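You operate a simulated robot arm through the tools that you are given. There is no shell and no other tool.

You are at the controls of a simulated robot arm. One attempt, no reset.

## Task
Swap the pineapple on the turntable for the orange from the yellow mat.
Fine: park the grey peg in its rest, turn to LOAD first, end at SHOW; the pineapple goes on the brown mat; bruise nothing. Set down upright: pineapple. Where these are worked on the way, their far stop is far enough and under half their travel is too little: turntable.

It is judged by the outcome, as a careful person would: the job done as asked, and still so three seconds after it is handed in. It fails if anything else is knocked over, pushed out of place, dropped, spilled or broken.

## Robot
A 7-joint arm with a two-finger parallel gripper, fixed in place. Base frame: the origin is at the foot of the arm, x ahead of it, y to its left, z up. Readings come in mm, rad, newtons and seconds.
Its first joint turns from -2.897 to 2.897 rad. Payload 4.4 kg.
The tool frame sits at the grasp point between the pads (the TCP): z along the fingers, y along the line on which they close. The tips reach 23 mm beyond it. The gripper opens to 94 mm. The fingers are 38 mm wide and 10 mm thick; the gripper's body (54 by 96 mm) begins 39 mm behind the TCP.
Orientation is told as [roll, pitch, yaw] about the base's x, y, z axes, in that order, counted from this pose: with the fingers straight down and closing along the base's y, the tool's x points along the base's -x, its y along +y and its z along -z.

## Interface
- The arm moves only by the tool move_arm. Its argument "commands" is a list of rows, each an object of numbers (a shift or turn left out is 0, a gripper value left out holds the last): "ax", "ay", "az": the turn, a rotation vector about the tool's x, y, z in rad; "x", "y", "z": the shift along the tool's x, y, z in mm; "fingers": the opening, from 0 (shut) to 1 (fully open). In form: [{"ax": .., "ay": .., "az": .., "x": .., "y": .., "z": .., "fingers": ..}, ...]. A call has 1 to 20 rows; each row is the pose to reach, as a shift and turn from the pose commanded when the call began, along the tool's axes at that moment. A row lasts 0.2 s, in which the tool goes at most 50 mm and 0.15 rad; a call with a longer step from one row to the next is refused whole, and so is a gripper value outside its range. Where a pose cannot be reached the arm comes as near as it can. A force on the tool above 40 N (or 10 N above the force at the start of the call, whichever is more), or a blocked arm, ends the call early, and 0.2 s more pass. The fingers move at their own pace (about 72 mm/s each) and stop on an object; they squeeze with about 39 N. The grip force told is the motor's: it shows also when the fingers shut on nothing. Time passes only in rows, and 0.2 s behind the last, so rows that repeat a pose let the fingers close. It gives the time, the measured TCP pose, the force on the tool (base axes), the opening and the grip force at its end, in the units of the frame above (readings bear some noise), with the torque about the TCP (base axes, N m) and any sound that the robot's microphone picked up, and new pictures: "pictures" is both (left out), scene, wrist or none.
- Cameras (640 x 400 px; columns grow to the right, rows downward): "scene" is fixed at [224.6, -491.6, 1552]; the picture's right is [0.80, -0.60, 0.00], its down [-0.32, -0.42, -0.85] and it looks along [0.51, 0.68, -0.53] (base axes); focal length 330 px, centre (320, 200). "wrist" rides on the gripper at [86, 16, -75] in the tool frame; the picture's right is [-0.18, 0.98, 0.00], its down [-0.58, -0.11, -0.81] and it looks along [-0.79, -0.15, 0.59] (tool axes); focal length 243 px, centre (320, 200). There is no depth. A picture from a camera that has moved, and an enlarged one, comes with that camera's place and axes in the base frame and with its lens. The place of the scene camera against the robot may be out by one fixed shift of up to 12 mm in any direction.
- zoom(camera, box): a new picture of the part [left, top, right, bottom] of that camera's present view, enlarged. No time passes.
- job_done(): hands the job in; it is judged then, once.

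Places have to be worked out from the pictures, the camera data and where the tool is seen. Open the gripper and draw the arm clear of the work before you hand the job in, unless the task says otherwise.

The tools are called after "Emit:" as name(argument=value, ...) on one line, values as JSON. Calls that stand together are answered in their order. move_arm: Moves the arm, as the interface text tells. Its arguments: {"type":"object","properties":{"commands":{"type":"array","items":{"type":"object","properties":{"ax":{"type":"number"},"ay":{"type":"number"},"az":{"type":"number"},"x":{"type":"number"},"y":{"type":"number"},"z":{"type":"number"},"fingers":{"type":"number"}}}},"pictures":{"type":"string","enum":["both","scene","wrist","none"]}},"required":["commands"]} The other tools are called the same way: zoom (camera, box) takes an enlarged picture of a part of a camera's view; job_done () hands the job in.

At the start:

```text
clock: 0.0
position: [635.3, 186.6, 1166.7]
tcp_rot: [0.001, -0.001, -0.001]
contact_force: [0.0, 0.4, -0.5]
torque: [-0.02, -0.01, 0.0]
width: 94.1
grip_force: 0.2
```

scene: 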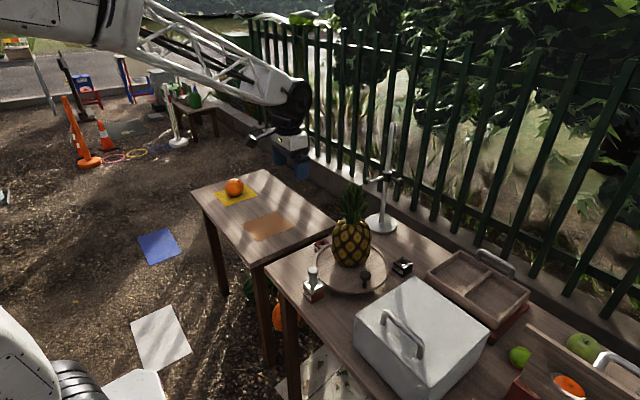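
wrist: 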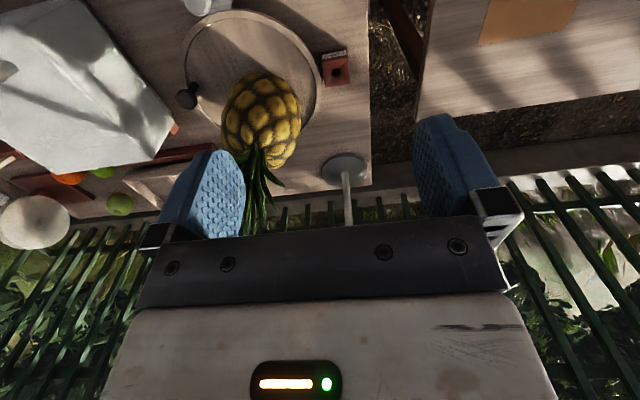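

I'll begin by looking closer at the turntable area and its surroundings before any motion.

Emit:
zoom(camera="scene", box=[270, 180, 430, 310])

Emit:
zoom(camera="scene", box=[180, 150, 340, 270])

Emit:
zoom(camera="wrist", box=[120, 0, 420, 230])

```text
3.08 times, centred on (350, 245) of scene
camera zoom: at [224.6, -491.6, 1552.0], right [0.8, -0.6, 0.0], down [-0.32, -0.42, -0.85], along [0.51, 0.68, -0.53], focal length 1014 px, centre (228, 62)
```

zoom: 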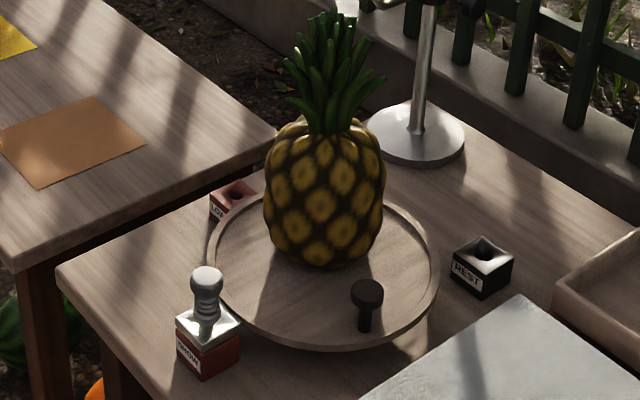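

```text
3.33 times, centred on (260, 210) of scene
camera zoom: at [224.6, -491.6, 1552.0], right [0.8, -0.6, 0.0], down [-0.32, -0.42, -0.85], along [0.51, 0.68, -0.53], focal length 1099 px, centre (520, 167)
```

zoom: 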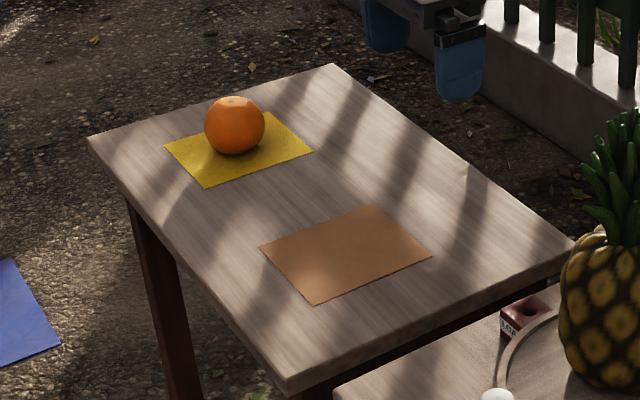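

```text
1.74 times, centred on (270, 115) of wrist
camera zoom: at [548.4, 201.6, 1242.1], right [0.18, 0.98, 0.0], down [0.58, -0.11, 0.81], along [0.79, -0.15, -0.59], focal length 422 px, centre (407, 348)
```

zoom: 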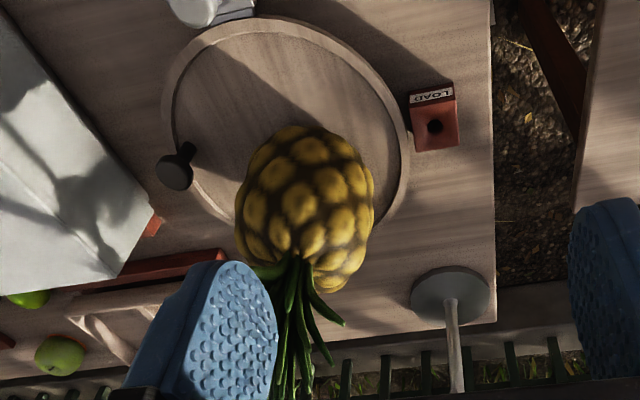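

The scene shows a peg standing in the SHOW block, an empty LOAD block, an empty black REST block and a knob on the turntable's rim. I zoom tighter to read the labels and marks.

Emit:
zoom(camera="scene", box=[295, 225, 355, 305])

Emit:
zoom(camera="scene", box=[340, 235, 420, 295])

Emit:
zoom(camera="wrist", box=[160, 0, 260, 120])

Emit:
zoom(camera="scene", box=[330, 120, 430, 240])

```text
5.00 times, centred on (325, 265) of scene
camera zoom: at [224.6, -491.6, 1552.0], right [0.8, -0.6, 0.0], down [-0.32, -0.42, -0.85], along [0.51, 0.68, -0.53], focal length 1648 px, centre (295, -125)
```

zoom: 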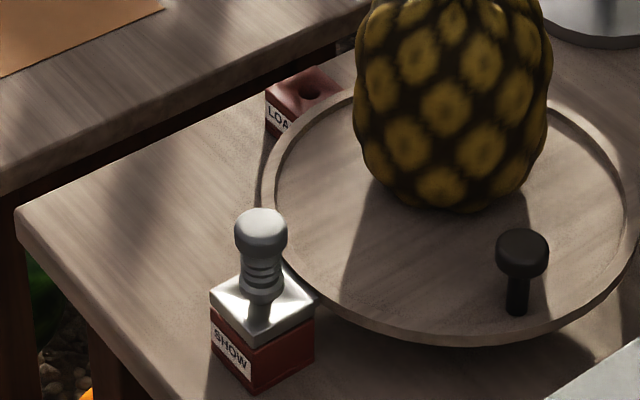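

```text
6.67 times, centred on (380, 265) of scene
camera zoom: at [224.6, -491.6, 1552.0], right [0.8, -0.6, 0.0], down [-0.32, -0.42, -0.85], along [0.51, 0.68, -0.53], focal length 2198 px, centre (-80, -233)
```

zoom: 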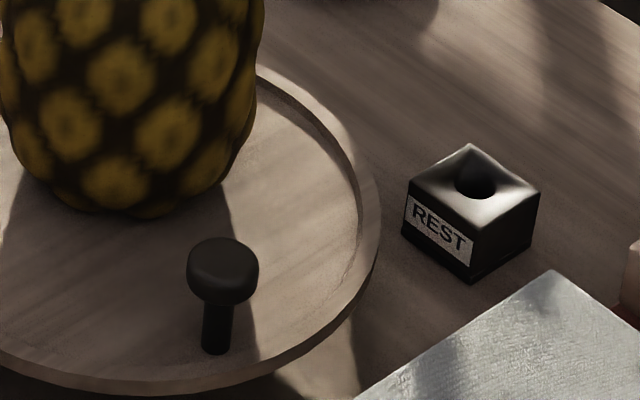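

```text
3.33 times, centred on (210, 60) of wrist
camera zoom: at [548.4, 201.6, 1242.1], right [0.18, 0.98, 0.0], down [0.58, -0.11, 0.81], along [0.79, -0.15, -0.59], focal length 809 px, centre (687, 667)
```

zoom: 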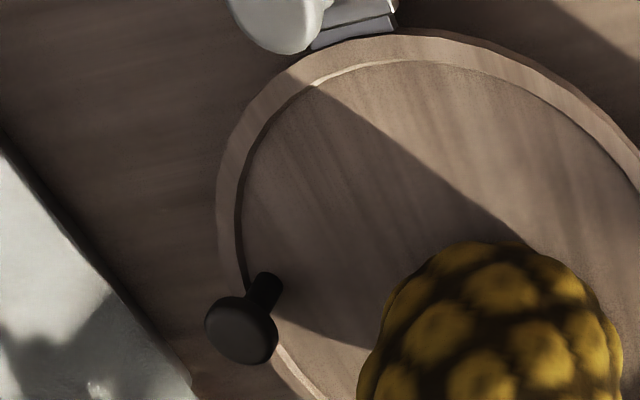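

```text
3.33 times, centred on (380, 180) of scene
camera zoom: at [224.6, -491.6, 1552.0], right [0.8, -0.6, 0.0], down [-0.32, -0.42, -0.85], along [0.51, 0.68, -0.53], focal length 1099 px, centre (120, 267)
```

zoom: 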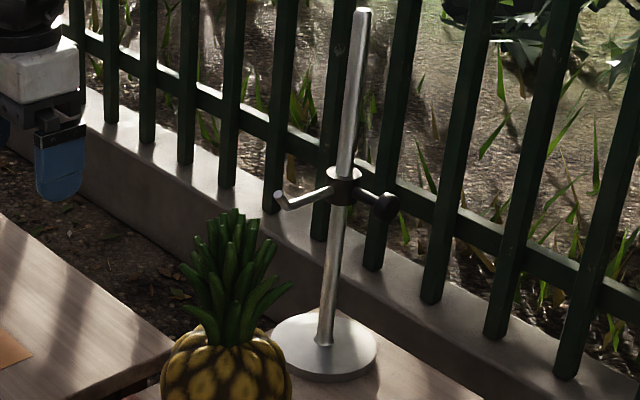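

The scene suggests the side table with the mats lies to the +y side, so I need its height and distance. I zoom the wrist view there to triangulate mat corners.

Emit:
zoom(camera="wrist", box=[380, 0, 640, 160])

Emit:
zoom(camera="scene", box=[240, 200, 340, 262])

Emit:
zoom(camera="scene", box=[330, 230, 640, 400])

```text
2.46 times, centred on (510, 80) of wrist
camera zoom: at [548.4, 201.6, 1242.1], right [0.18, 0.98, 0.0], down [0.58, -0.11, 0.81], along [0.79, -0.15, -0.59], focal length 597 px, centre (-148, 495)
```

zoom: 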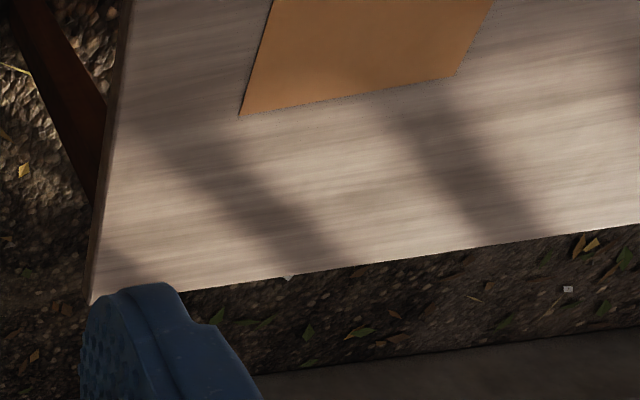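

```text
6.40 times, centred on (290, 231) of scene
camera zoom: at [224.6, -491.6, 1552.0], right [0.8, -0.6, 0.0], down [-0.32, -0.42, -0.85], along [0.51, 0.68, -0.53], focal length 2110 px, centre (512, 2)
```

zoom: 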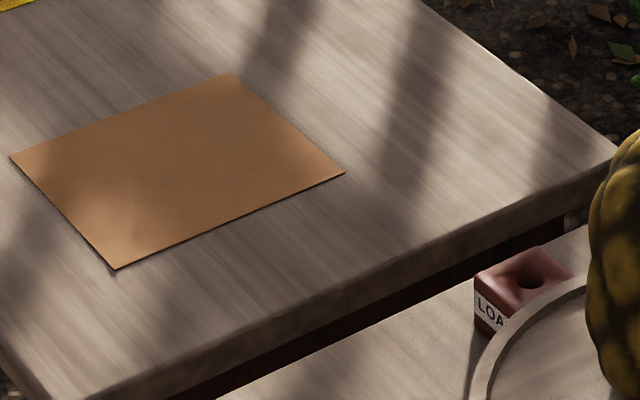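

```text
2.06 times, centred on (485, 315) of scene
camera zoom: at [224.6, -491.6, 1552.0], right [0.8, -0.6, 0.0], down [-0.32, -0.42, -0.85], along [0.51, 0.68, -0.53], focal length 681 px, centre (-21, -37)
```

zoom: 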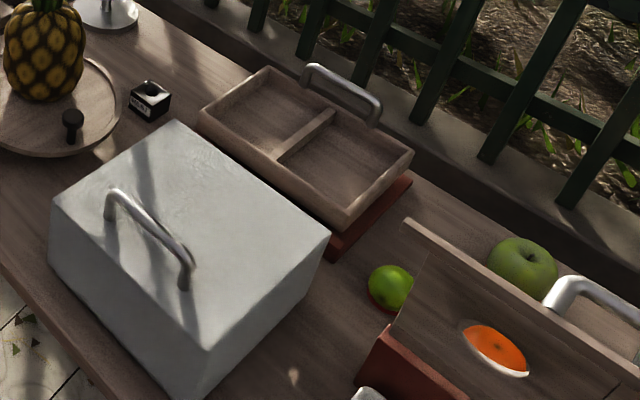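

The side-table height is ill-conditioned from this pair of views, so I move the arm (staying high and clear) toward +y with some yaw, to look at the side table from closer with the wrist camera.

Emit:
move_arm(commands=[{"x": 14.4, "y": 32.9, "az": -0.0875}, {"x": 28.8, "y": 65.8, "az": -0.175}, {"x": 43.1, "y": 98.6, "az": -0.2625}, {"x": 57.5, "y": 131.5, "az": -0.35}, {"x": 71.9, "y": 164.4, "az": -0.4375}, {"x": 86.3, "y": 197.3, "az": -0.525}, {"x": 100.6, "y": 230.1, "az": -0.6125}, {"x": 115, "y": 263, "az": -0.7}, {"x": 115, "y": 263, "az": -0.7}])

```text
clock: 2.0
position: [520.8, 449.1, 1168.6]
tcp_rot: [0.0, 0.001, 0.701]
contact_force: [-0.1, -1.0, 0.6]
torque: [-0.01, -0.04, -0.01]
width: 94.1
grip_force: 0.0
camera wrist: at [443.3, 405.4, 1242.8], right [-0.49, 0.87, 0.0], down [0.51, 0.29, 0.81], along [0.7, 0.4, -0.59], focal length 243 px, centre (320, 200)
```

scene: 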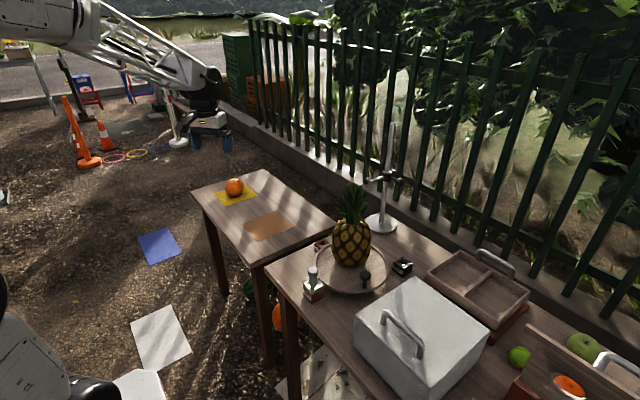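
wrist: 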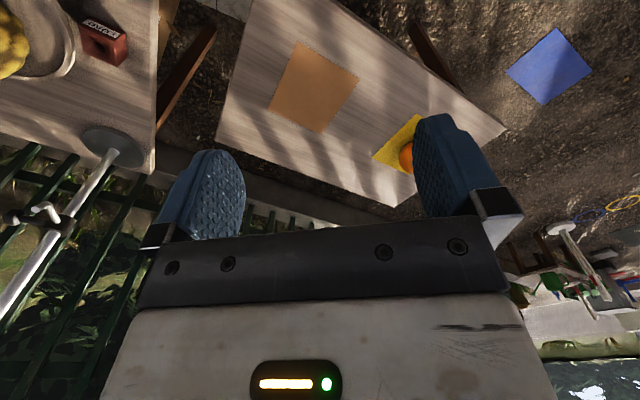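

Both mats are in the wrist view now. I zoom for accurate corner pixels.

Emit:
zoom(camera="wrist", box=[250, 20, 450, 145])

Emit:
zoom(camera="wrist", box=[340, 90, 500, 210])

Emit:
zoom(camera="wrist", box=[0, 0, 200, 160])

```text
3.20 times, centred on (350, 82) of wrist
camera zoom: at [443.3, 405.4, 1242.8], right [-0.49, 0.87, 0.0], down [0.51, 0.29, 0.81], along [0.7, 0.4, -0.59], focal length 776 px, centre (224, 576)
```

zoom: 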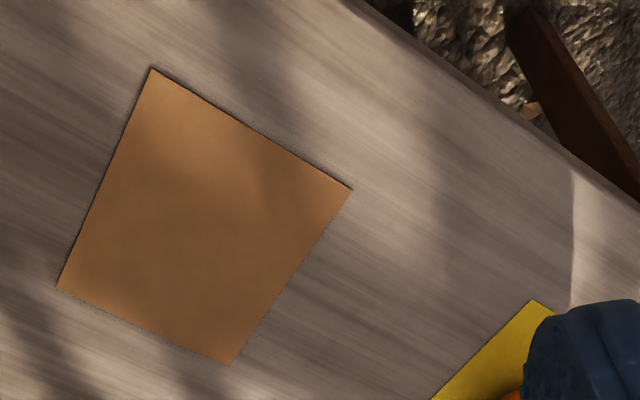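

```text
3.33 times, centred on (420, 150) of wrist
camera zoom: at [443.3, 405.4, 1242.8], right [-0.49, 0.87, 0.0], down [0.51, 0.29, 0.81], along [0.7, 0.4, -0.59], focal length 809 px, centre (-13, 367)
```

zoom: 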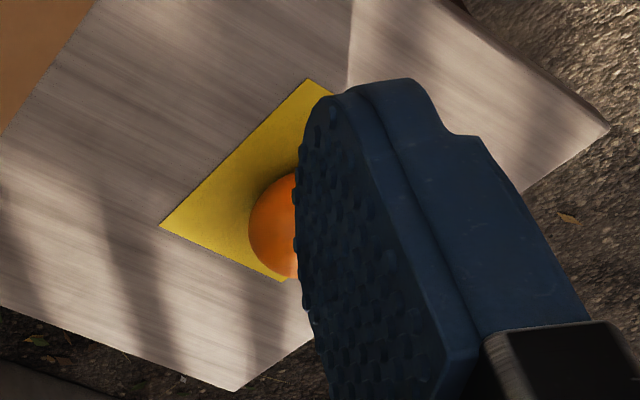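

```text
2.50 times, centred on (100, 80) of wrist
camera zoom: at [443.3, 405.4, 1242.8], right [-0.49, 0.87, 0.0], down [0.51, 0.29, 0.81], along [0.7, 0.4, -0.59], focal length 606 px, centre (870, 500)
```

zoom: 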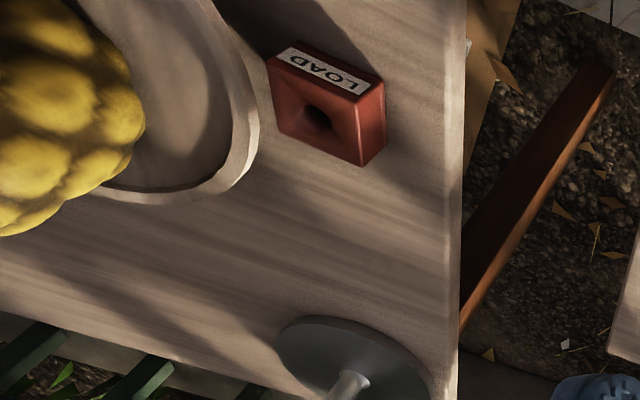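

Triangulating the mat corners over the two wrist views puts the side table top at z≈726, brown mat centre ≈(715,536), yellow mat centre ≈(715,853). Next I go back above the near side of the main table to view the turntable, peg, REST block and the box.

Emit:
move_arm(commands=[{"x": 23.2, "y": -36.6, "z": 2.9, "az": 0.0701}, {"x": 46.3, "y": -73.2, "z": 5.7, "az": 0.1402}, {"x": 69.5, "y": -109.8, "z": 8.6, "az": 0.2103}, {"x": 92.6, "y": -146.4, "z": 11.4, "az": 0.2804}, {"x": 115.8, "y": -183.1, "z": 14.3, "az": 0.3505}, {"x": 138.9, "y": -219.7, "z": 17.2, "az": 0.4206}, {"x": 162.1, "y": -256.3, "z": 20.0, "az": 0.4907}, {"x": 185.2, "y": -292.9, "z": 22.9, "az": 0.5608}, {"x": 208.4, "y": -329.5, "z": 25.7, "az": 0.6309}, {"x": 231.5, "y": -366.1, "z": 28.6, "az": 0.701}, {"x": 231.5, "y": -366.1, "z": 28.6, "az": 0.701}])

```text
clock: 4.4
position: [580.0, 18.0, 1137.3]
tcp_rot: [-0.001, 0.0, -0.001]
contact_force: [0.2, 0.5, -0.4]
torque: [-0.02, -0.01, -0.02]
width: 94.1
grip_force: 0.1
camera wrist: at [493.1, 34.0, 1213.7], right [0.19, 0.98, 0.0], down [0.58, -0.11, 0.81], along [0.79, -0.15, -0.59], focal length 243 px, centre (320, 200)
```

scene: 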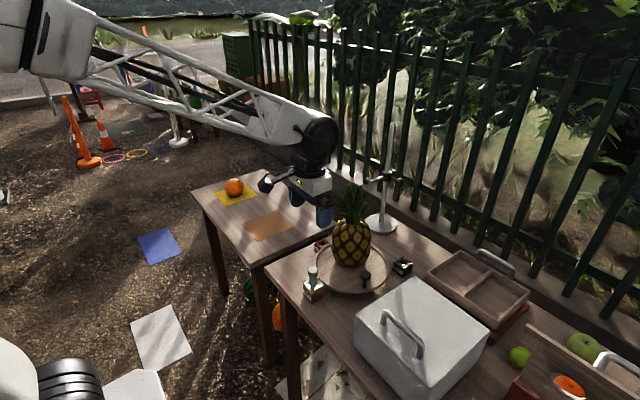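
wrist: 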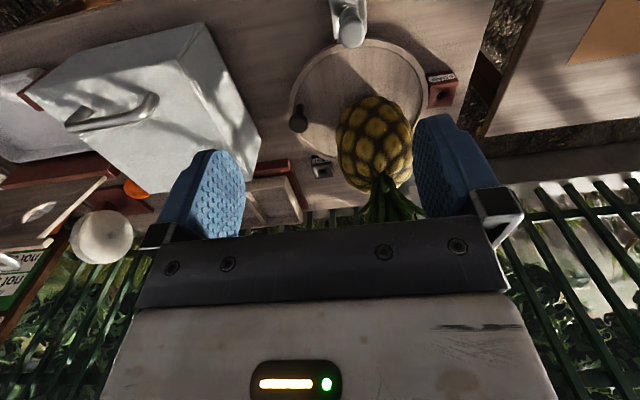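

Good view of the turntable from the robot side. I zoom for pixel measurement.

Emit:
zoom(camera="wrist", box=[270, 0, 470, 125])

Emit:
zoom(camera="wrist", box=[270, 80, 430, 225])

Emit:
zoom(camera="wrist", box=[60, 10, 300, 200])

```text
3.20 times, centred on (370, 62) of wrist
camera zoom: at [493.1, 34.0, 1213.7], right [0.19, 0.98, 0.0], down [0.58, -0.11, 0.81], along [0.79, -0.15, -0.59], focal length 776 px, centre (160, 640)
```

zoom: 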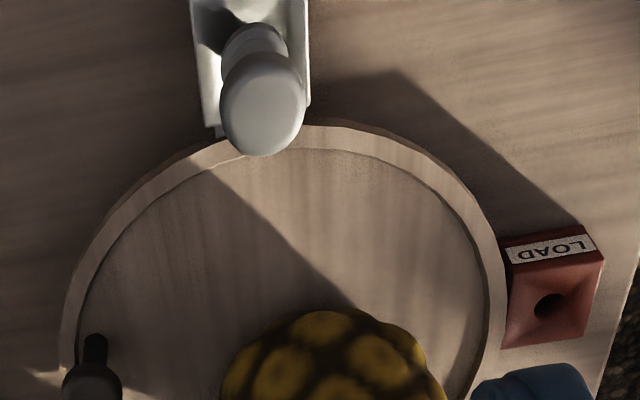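

```text
2.76 times, centred on (350, 152) of wrist
camera zoom: at [493.1, 34.0, 1213.7], right [0.19, 0.98, 0.0], down [0.58, -0.11, 0.81], along [0.79, -0.15, -0.59], focal length 669 px, centre (237, 331)
```

zoom: 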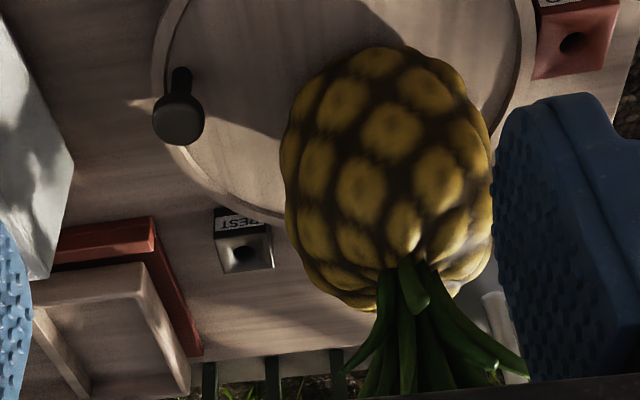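

```text
2.11 times, centred on (180, 105) of wrist
camera zoom: at [493.1, 34.0, 1213.7], right [0.19, 0.98, 0.0], down [0.58, -0.11, 0.81], along [0.79, -0.15, -0.59], focal length 511 px, centre (615, 400)
```

zoom: 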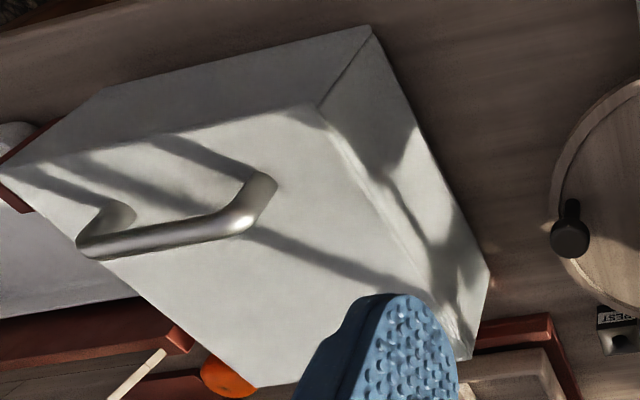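

The measurements give: LOAD hole ≈(747,191,836), SHOW peg ≈(605,50, top≈900), REST hole ≈(895,-35,836), turntable plate z≈850 with knob ≈(714,-42). I zoom on the pineapple crown to plan its grip.

Emit:
zoom(camera="scene", box=[320, 175, 390, 275])

Emit:
zoom(camera="wrist", box=[320, 80, 430, 225])

Emit:
zoom(camera="scene", box=[255, 165, 340, 230])

```text
4.00 times, centred on (355, 225) of scene
camera zoom: at [224.6, -491.6, 1552.0], right [0.8, -0.6, 0.0], down [-0.32, -0.42, -0.85], along [0.51, 0.68, -0.53], focal length 1319 px, centre (180, 100)
```

zoom: 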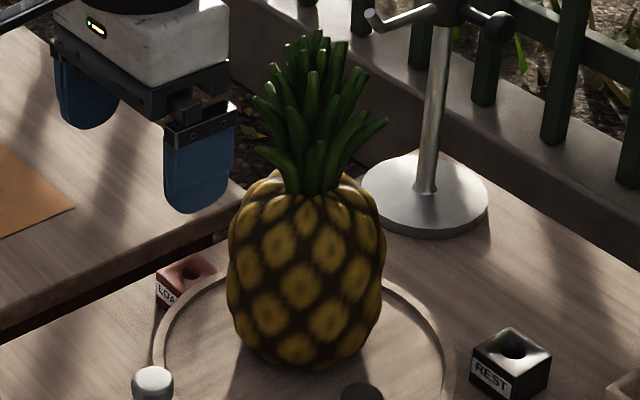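

```text
2.76 times, centred on (375, 152) of wrist
camera zoom: at [493.1, 34.0, 1213.7], right [0.19, 0.98, 0.0], down [0.58, -0.11, 0.81], along [0.79, -0.15, -0.59], focal length 669 px, centre (168, 331)
```

zoom: 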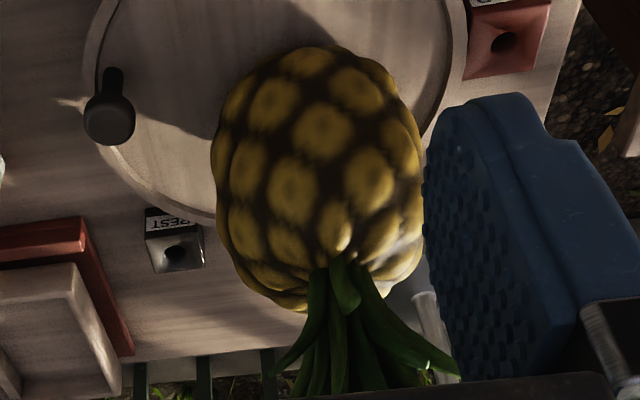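

```text
6.15 times, centred on (298, 198) of scene
camera zoom: at [224.6, -491.6, 1552.0], right [0.8, -0.6, 0.0], down [-0.32, -0.42, -0.85], along [0.51, 0.68, -0.53], focal length 2029 px, centre (458, 215)
```

zoom: 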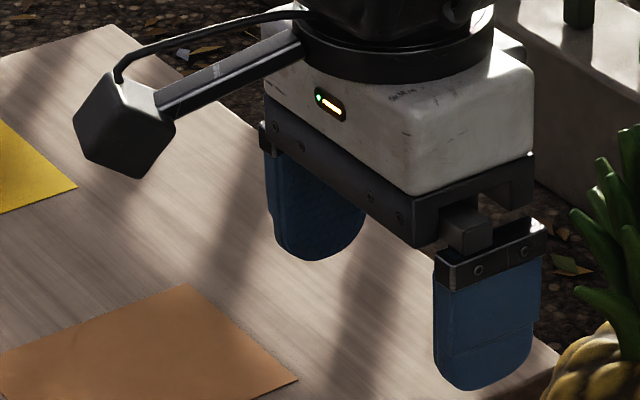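

Peg near (605,50), box face at y≈-156 with top z≈913, pineapple about 118 mm wide (so it must be held by its crown). I start with the peg: move above it at z≈1000 and look.

Emit:
move_arm(commands=[{"x": -5, "y": 6, "z": 27}, {"x": -10, "y": 12, "z": 55}, {"x": -15, "y": 19, "z": 82}, {"x": -20, "y": 25, "z": 110}, {"x": -25, "y": 31, "z": 137}, {"x": -25, "y": 31, "z": 137}])

```text
clock: 5.8
position: [603.9, 50.2, 1001.5]
tcp_rot: [0.0, 0.0, -0.002]
contact_force: [-0.3, -0.5, -0.8]
torque: [0.02, -0.02, 0.02]
width: 94.1
grip_force: 0.2
camera wrist: at [517.0, 66.1, 1076.5], right [0.19, 0.98, 0.0], down [0.58, -0.11, 0.81], along [0.79, -0.15, -0.59], focal length 243 px, centre (320, 200)
```

scene: 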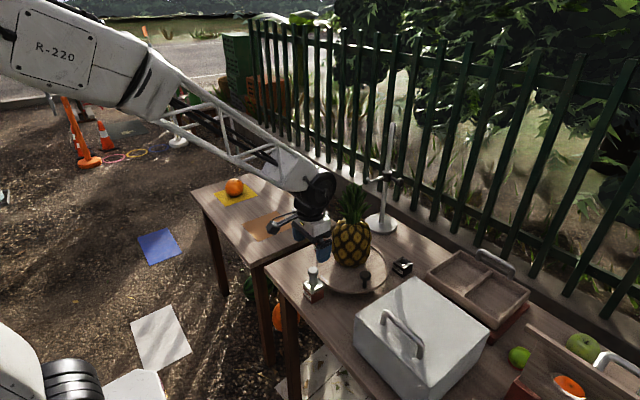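
wrist: 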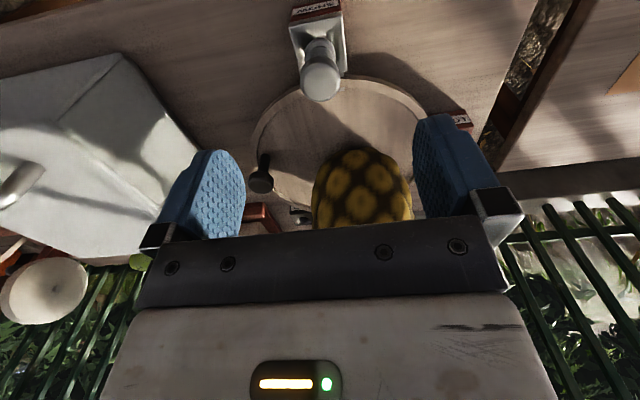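

The peg is now in view between fingers. I zoom to fix its position.

Emit:
zoom(camera="wrist", box=[270, 0, 370, 110])

Emit:
zoom(camera="wrist", box=[230, 60, 440, 220])

Emit:
zoom(camera="scene", box=[285, 230, 345, 310])

```text
3.64 times, centred on (320, 55) of wrist
camera zoom: at [517.0, 66.1, 1076.5], right [0.19, 0.98, 0.0], down [0.58, -0.11, 0.81], along [0.79, -0.15, -0.59], focal length 882 px, centre (320, 727)
```

zoom: 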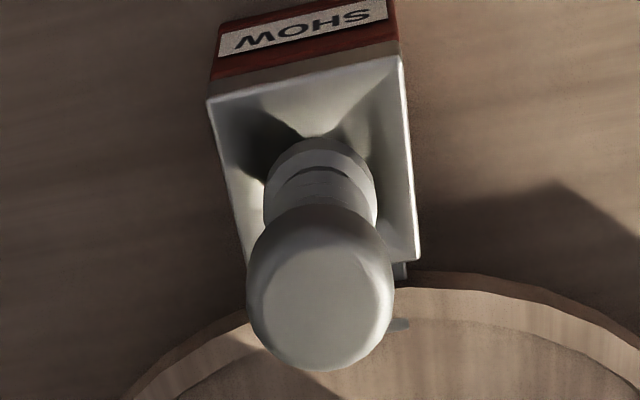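

```text
2.50 times, centred on (335, 140) of wrist
camera zoom: at [517.0, 66.1, 1076.5], right [0.19, 0.98, 0.0], down [0.58, -0.11, 0.81], along [0.79, -0.15, -0.59], focal length 606 px, centre (282, 350)
```

zoom: 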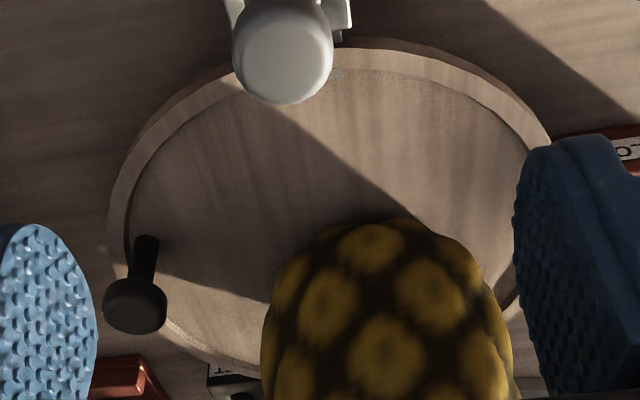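

```text
5.00 times, centred on (315, 270) of scene
camera zoom: at [224.6, -491.6, 1552.0], right [0.8, -0.6, 0.0], down [-0.32, -0.42, -0.85], along [0.51, 0.68, -0.53], focal length 1648 px, centre (345, -150)
```

zoom: 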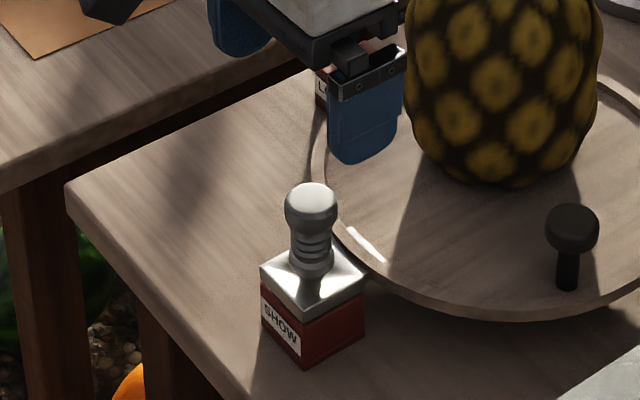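

Peg head centre triangulates to ≈(605,50), head top z≈905, so the tool is already above it. I lower to z≈890 (tips ≈867, above the block and rim) and close gently.

Emit:
move_arm(commands=[{"x": -1, "z": 30}, {"x": -1, "z": 60}, {"x": -1, "z": 85}, {"x": -1, "z": 100}, {"x": -1, "z": 111}, {"x": -1, "z": 111}])

```text
clock: 7.2
position: [604.5, 50.8, 890.0]
tcp_rot: [0.001, 0.001, -0.001]
contact_force: [-0.2, -0.8, -0.5]
torque: [-0.01, 0.0, 0.0]
width: 94.1
grip_force: 0.2
camera wrist: at [518.4, 66.0, 964.9], right [0.19, 0.98, 0.0], down [0.58, -0.11, 0.81], along [0.79, -0.15, -0.59], focal length 243 px, centre (320, 200)
```

scene: 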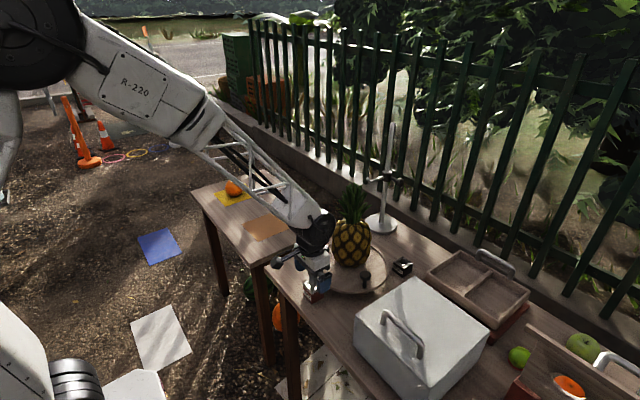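
wrist: 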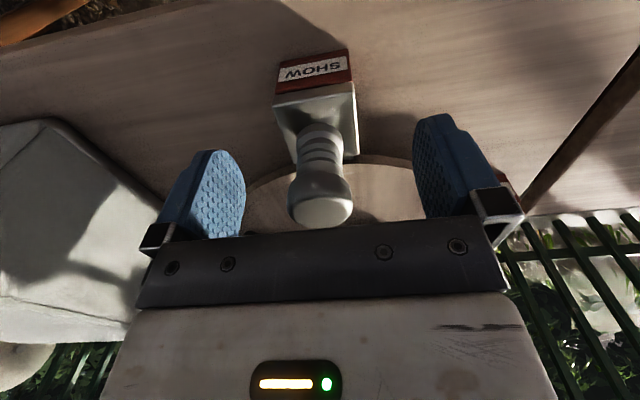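

The peg handle sits between the pads. I zoom to check the vertical placement before closing.

Emit:
zoom(camera="wrist", box=[220, 40, 430, 240])

Emit:
zoom(camera="scene", box=[280, 230, 345, 310])

```text
2.00 times, centred on (325, 140) of wrist
camera zoom: at [518.4, 66.0, 964.9], right [0.19, 0.98, 0.0], down [0.58, -0.11, 0.81], along [0.79, -0.15, -0.59], focal length 485 px, centre (310, 320)
```

zoom: 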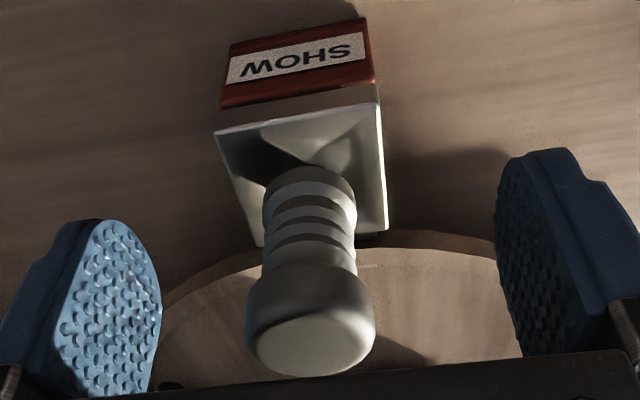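

```text
5.00 times, centred on (312, 270) of scene
camera zoom: at [224.6, -491.6, 1552.0], right [0.8, -0.6, 0.0], down [-0.32, -0.42, -0.85], along [0.51, 0.68, -0.53], focal length 1648 px, centre (358, -150)
```

zoom: 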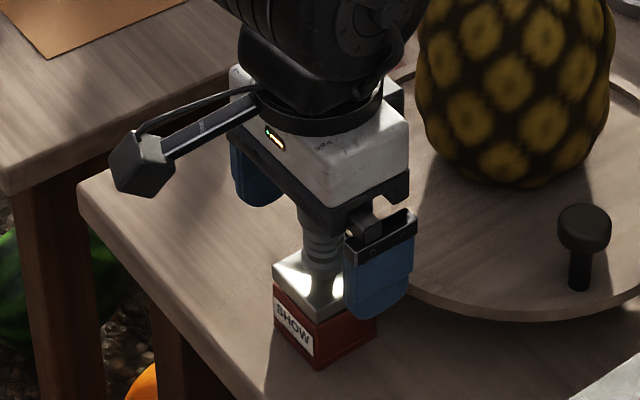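

Head top computes to z≈907, well below the palm (929), centred within ~1 mm. Closing the fingers on the handle now.

Emit:
move_arm(commands=[{"y": -0.6, "fingers": 0.6}, {"y": -0.6, "fingers": 0.4}, {"y": -0.6, "fingers": 0.2}, {"y": -0.6, "fingers": 0.0}, {"y": -0.6, "fingers": 0.0}, {"y": -0.6, "fingers": 0.0}], pictures="wrist")

```text
clock: 8.6
position: [603.9, 49.3, 889.5]
tcp_rot: [0.0, 0.001, -0.001]
contact_force: [-0.1, -0.7, 0.4]
torque: [-0.03, -0.04, 0.0]
width: 28.4
grip_force: 38.7
camera wrist: at [518.1, 65.2, 965.0], right [0.19, 0.98, 0.0], down [0.58, -0.11, 0.81], along [0.79, -0.15, -0.59], focal length 243 px, centre (320, 200)
```

wrist: 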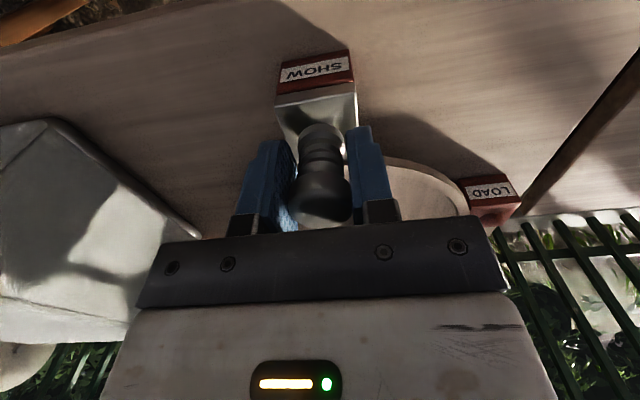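

Gripped at 28.4 mm with 38.7 N. I lift straight up, slowly at first.

Emit:
move_arm(commands=[{"z": -8, "fingers": 0}, {"z": -18, "fingers": 0}, {"z": -30, "fingers": 0}, {"z": -45, "fingers": 0}, {"z": -65, "fingers": 0}, {"z": -90, "fingers": 0}, {"z": -120, "fingers": 0}, {"z": -140, "fingers": 0}, {"z": -140, "fingers": 0}])

```text
clock: 10.6
position: [605.3, 50.5, 1030.6]
tcp_rot: [0.0, -0.001, -0.002]
contact_force: [0.0, 0.4, -0.7]
torque: [0.01, 0.0, 0.01]
width: 28.3
grip_force: 38.9
camera wrist: at [518.6, 66.3, 1106.1], right [0.19, 0.98, 0.0], down [0.58, -0.11, 0.81], along [0.79, -0.15, -0.59], focal length 243 px, centre (320, 200)
```

scene: 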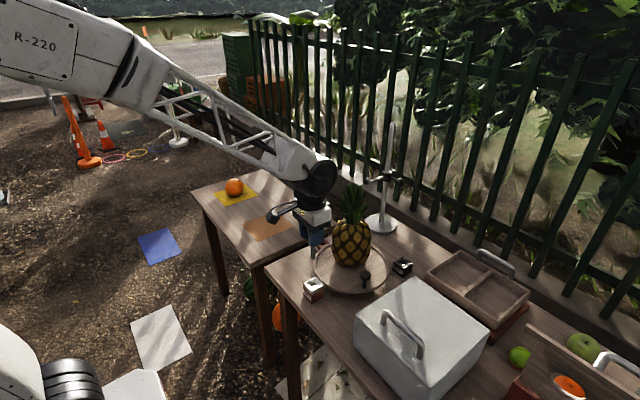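
wrist: 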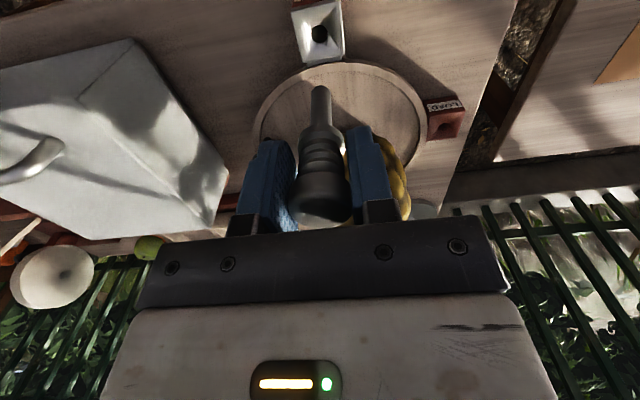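

Peg is out of the SHOW block. I zoom to measure the peg's length and the hole geometry.

Emit:
zoom(camera="wrist", box=[230, 0, 440, 130])

Emit:
zoom(camera="scene", box=[290, 220, 370, 310])

Emit:
zoom(camera="wrist", box=[270, 70, 370, 230])

```text
3.05 times, centred on (335, 65) of wrist
camera zoom: at [518.6, 66.3, 1106.1], right [0.19, 0.98, 0.0], down [0.58, -0.11, 0.81], along [0.79, -0.15, -0.59], focal length 739 px, centre (274, 611)
```

zoom: 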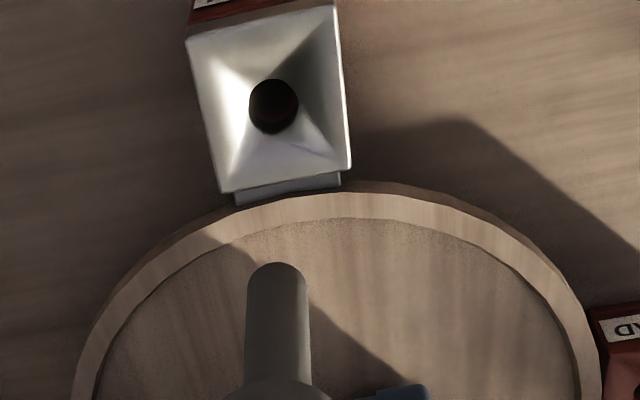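

```text
4.44 times, centred on (330, 265) of scene
camera zoom: at [224.6, -491.6, 1552.0], right [0.8, -0.6, 0.0], down [-0.32, -0.42, -0.85], along [0.51, 0.68, -0.53], focal length 1465 px, centre (276, -89)
```

zoom: 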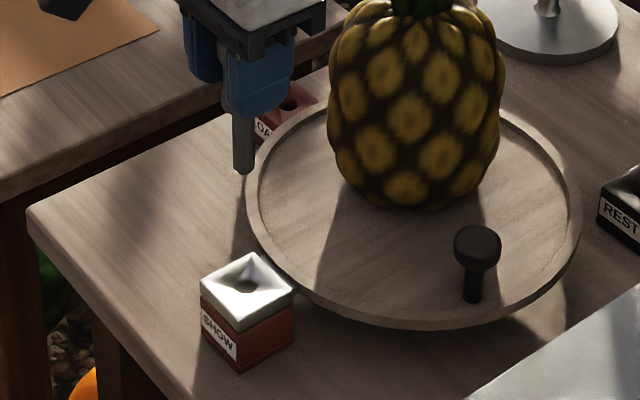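

```text
2.50 times, centred on (320, 150) of wrist
camera zoom: at [518.6, 66.3, 1106.1], right [0.19, 0.98, 0.0], down [0.58, -0.11, 0.81], along [0.79, -0.15, -0.59], focal length 606 px, centre (320, 325)
```

zoom: 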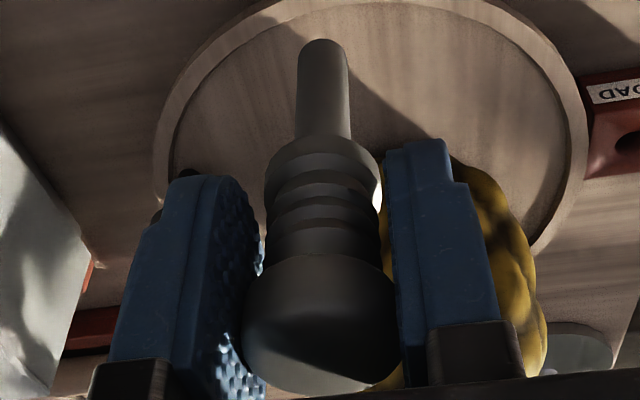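

The blocks have funnel-shaped tops, which helps. The peg tip is ~76 mm below the TCP. I carry it around the -y side of the pineapple, above knob and box heights, to in front of the REST block.

Emit:
move_arm(commands=[{"x": -5, "y": -40, "fingers": 0}, {"x": -10, "y": -85, "fingers": 0}, {"x": -30, "y": -125, "fingers": 0}, {"x": -70, "y": -130, "fingers": 0}, {"x": -115, "y": -128, "fingers": 0}, {"x": -160, "y": -122, "fingers": 0}, {"x": -195, "y": -115, "fingers": 0}, {"x": -195, "y": -115, "fingers": 0}])

```text
clock: 12.4
position: [800.9, -64.9, 1031.0]
tcp_rot: [-0.001, 0.0, -0.002]
contact_force: [-0.1, -0.5, -0.8]
torque: [-0.03, 0.0, -0.02]
width: 28.4
grip_force: 39.3
camera wrist: at [713.9, -48.7, 1106.3], right [0.19, 0.98, 0.0], down [0.58, -0.11, 0.81], along [0.79, -0.15, -0.59], focal length 243 px, centre (320, 200)
```

scene: 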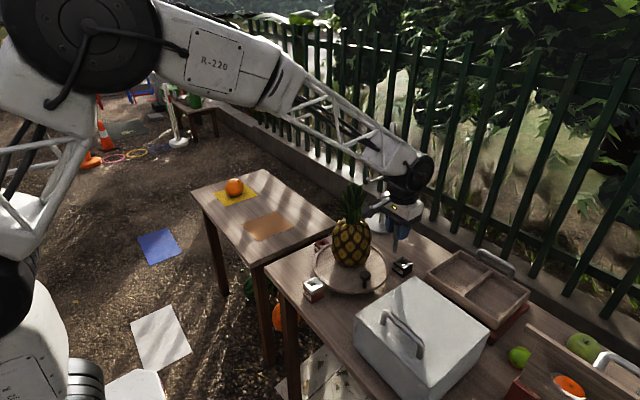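
wrist: 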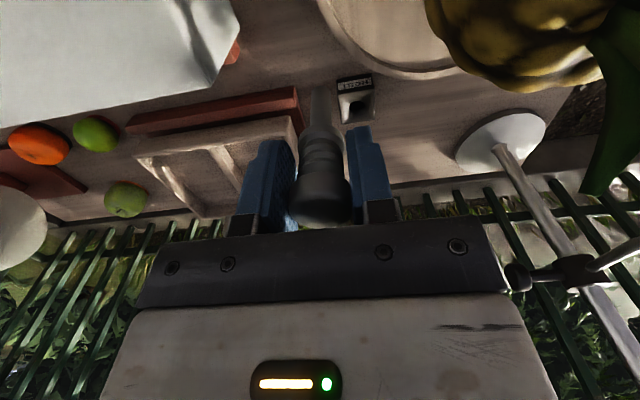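

REST is in sight just beyond the peg. I zoom to locate its hole.

Emit:
zoom(camera="wrist", box=[280, 50, 420, 140])

Emit:
zoom(camera="scene", box=[340, 180, 440, 290])

```text
4.44 times, centred on (350, 95) of wrist
camera zoom: at [713.9, -48.7, 1106.3], right [0.19, 0.98, 0.0], down [0.58, -0.11, 0.81], along [0.79, -0.15, -0.59], focal length 1078 px, centre (187, 667)
```

zoom: 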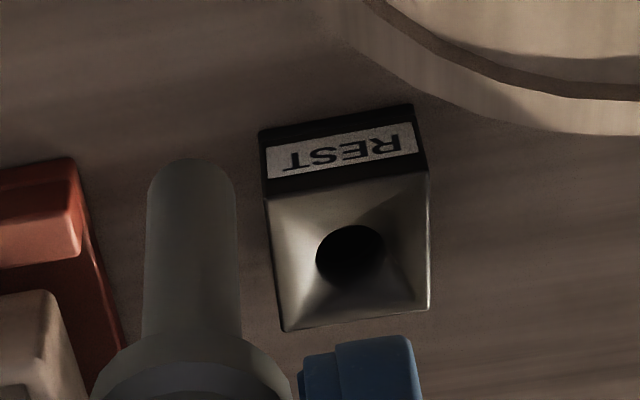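

```text
3.64 times, centred on (390, 235) of scene
camera zoom: at [224.6, -491.6, 1552.0], right [0.8, -0.6, 0.0], down [-0.32, -0.42, -0.85], along [0.51, 0.68, -0.53], focal length 1199 px, centre (66, 73)
```

zoom: 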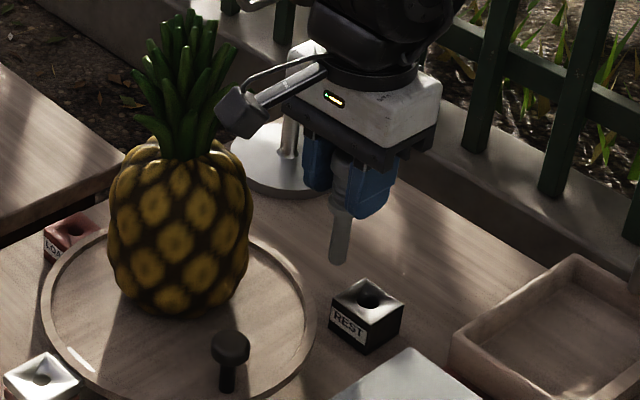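

Triangulating with the earlier view gives the REST hole ≈(886,-36, z≈846). I move above it, lowering partway and yawing so the wrist camera bracket stays away from the pineapple.

Emit:
move_arm(commands=[{"x": -17, "y": 5.7, "z": 4, "az": -0.08, "fingers": 0}, {"x": -34, "y": 11.4, "z": 14, "az": -0.16, "fingers": 0}, {"x": -51, "y": 17.1, "z": 30, "az": -0.24, "fingers": 0}, {"x": -68, "y": 22.8, "z": 50, "az": -0.32, "fingers": 0}, {"x": -85, "y": 28.5, "z": 66, "az": -0.4, "fingers": 0}, {"x": -85, "y": 28.5, "z": 66, "az": -0.4, "fingers": 0}])

```text
clock: 13.8
position: [884.5, -36.1, 964.5]
tcp_rot: [0.002, 0.0, 0.399]
contact_force: [-1.0, 0.4, -1.1]
torque: [0.01, 0.0, 0.03]
width: 28.4
grip_force: 39.2
camera wrist: at [798.5, -55.7, 1040.0], right [-0.21, 0.98, 0.0], down [0.58, 0.13, 0.81], along [0.79, 0.17, -0.59], focal length 243 px, centre (320, 200)
```

scene: 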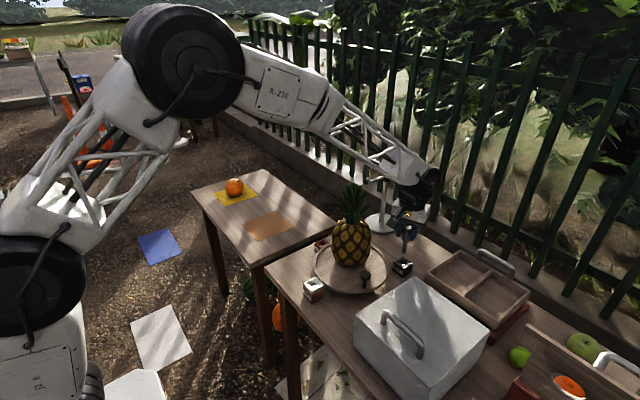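
wrist: 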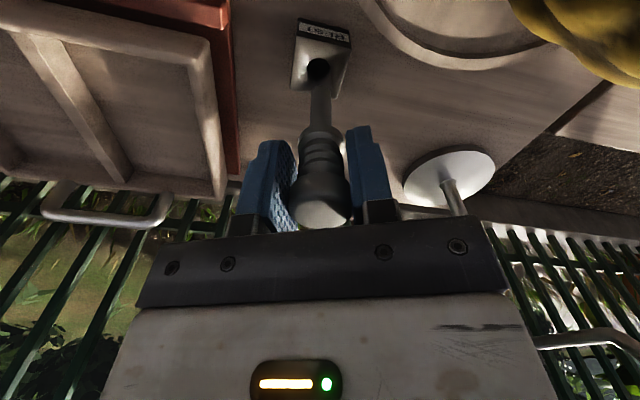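

Emit:
zoom(camera="wrist", box=[270, 10, 370, 140])

Emit:
zoom(camera="scene", box=[370, 200, 440, 290])

```text
3.08 times, centred on (320, 75) of wrist
camera zoom: at [798.5, -55.7, 1040.0], right [-0.21, 0.98, 0.0], down [0.58, 0.13, 0.81], along [0.79, 0.17, -0.59], focal length 746 px, centre (320, 585)
```

zoom: 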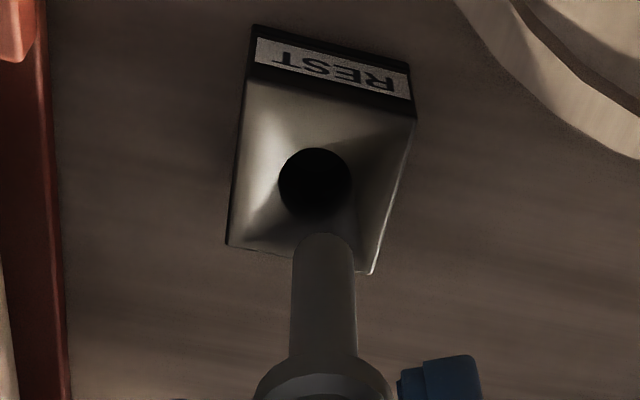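

```text
4.44 times, centred on (405, 245) of scene
camera zoom: at [224.6, -491.6, 1552.0], right [0.8, -0.6, 0.0], down [-0.32, -0.42, -0.85], along [0.51, 0.68, -0.53], focal length 1465 px, centre (-58, 0)
```

zoom: 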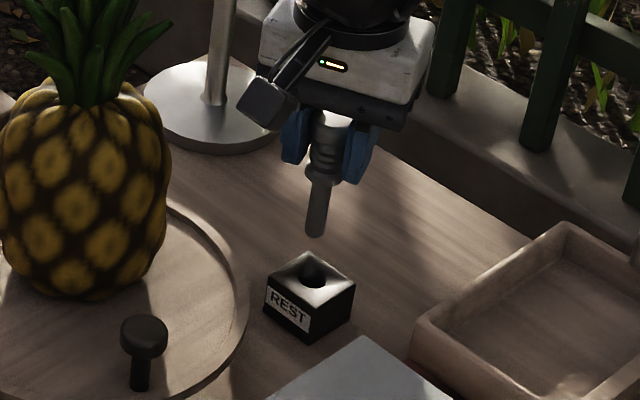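

The hole appears slightly left of the peg axis and a bit forward: hole ≈(889,-38). I correct a few mm and lower until the tip is just above the funnel, then look again.

Emit:
move_arm(commands=[{"x": -2.7, "y": -4, "z": 8, "fingers": 0}, {"x": -2.7, "y": -4, "z": 18, "fingers": 0}, {"x": -2.7, "y": -4, "z": 26, "fingers": 0}, {"x": -2.7, "y": -4, "z": 26, "fingers": 0}])

Emit:
zoom(camera="wrist", box=[260, 10, 380, 140])

Emit:
zoom(camera="scene", box=[370, 200, 440, 290])

```text
clock: 14.8
position: [888.2, -38.2, 937.4]
tcp_rot: [0.0, -0.001, 0.398]
contact_force: [-0.7, -0.5, -1.7]
torque: [0.0, 0.02, -0.04]
width: 28.3
grip_force: 38.4
camera wrist: at [802.2, -58.3, 1013.2], right [-0.21, 0.98, 0.0], down [0.58, 0.13, 0.81], along [0.79, 0.17, -0.59], focal length 243 px, centre (320, 200)
```

scene: 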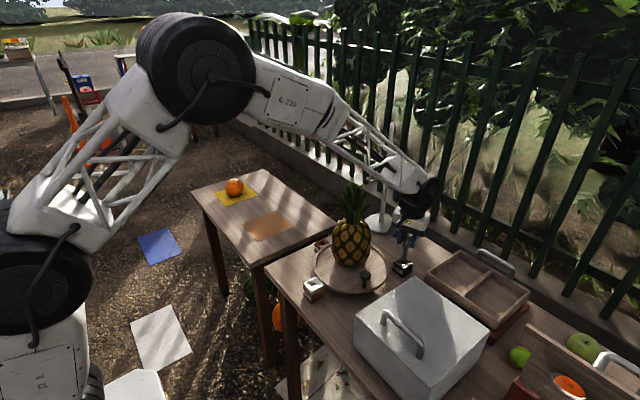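
wrist: 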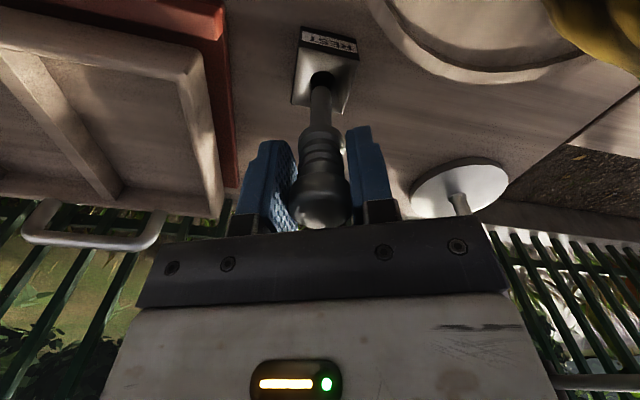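

```text
3.08 times, centred on (320, 75) of wrist
camera zoom: at [802.2, -58.3, 1013.2], right [-0.21, 0.98, 0.0], down [0.58, 0.13, 0.81], along [0.79, 0.17, -0.59], focal length 746 px, centre (320, 585)
```

zoom: 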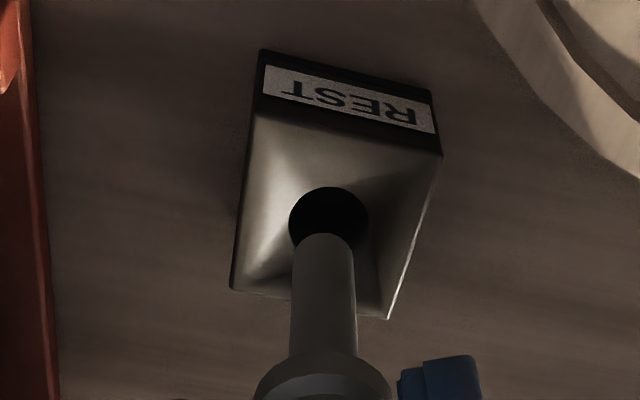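

```text
4.44 times, centred on (405, 245) of scene
camera zoom: at [224.6, -491.6, 1552.0], right [0.8, -0.6, 0.0], down [-0.32, -0.42, -0.85], along [0.51, 0.68, -0.53], focal length 1465 px, centre (-58, 0)
```

zoom: 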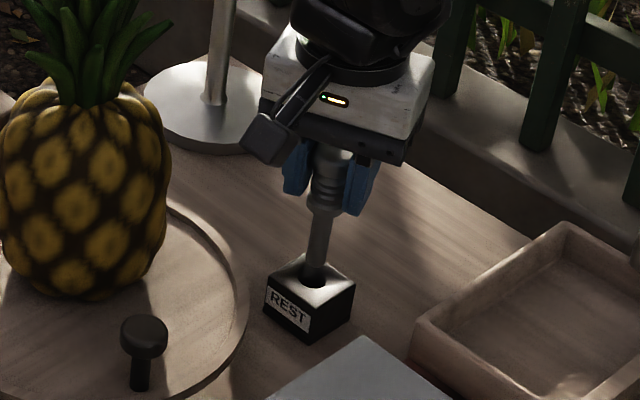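

Laterally the tip lines up with the hole. I zoom tighter in the scene view to check fore-aft alignment.

Emit:
zoom(camera="scene", box=[390, 245, 420, 280])

Emit:
zoom(camera="wrist", box=[295, 40, 350, 110])

```text
11.43 times, centred on (405, 262) of scene
camera zoom: at [224.6, -491.6, 1552.0], right [0.8, -0.6, 0.0], down [-0.32, -0.42, -0.85], along [0.51, 0.68, -0.53], focal length 3767 px, centre (-651, -514)
```

zoom: 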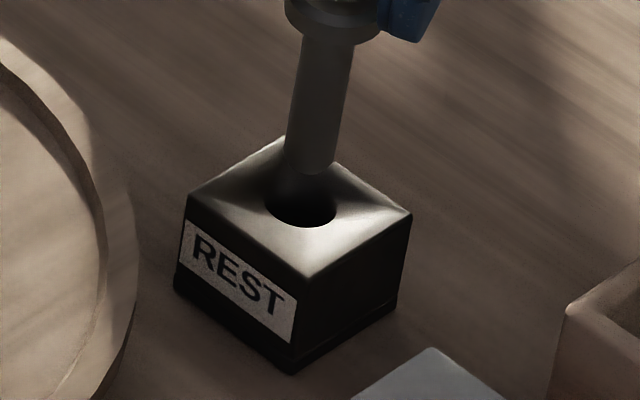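

```text
5.71 times, centred on (322, 75) of wrist
camera zoom: at [802.2, -58.3, 1013.2], right [-0.21, 0.98, 0.0], down [0.58, 0.13, 0.81], along [0.79, 0.17, -0.59], focal length 1386 px, centre (306, 914)
```

zoom: 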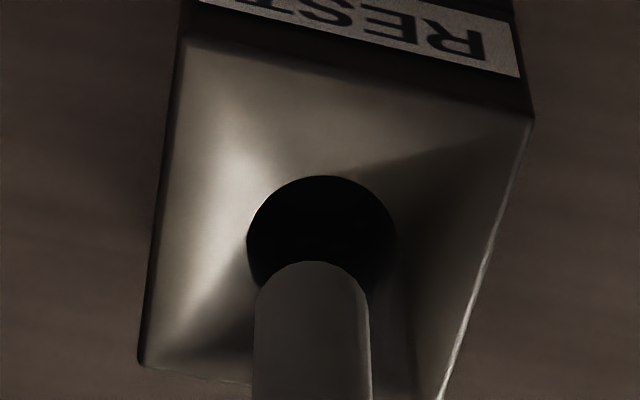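

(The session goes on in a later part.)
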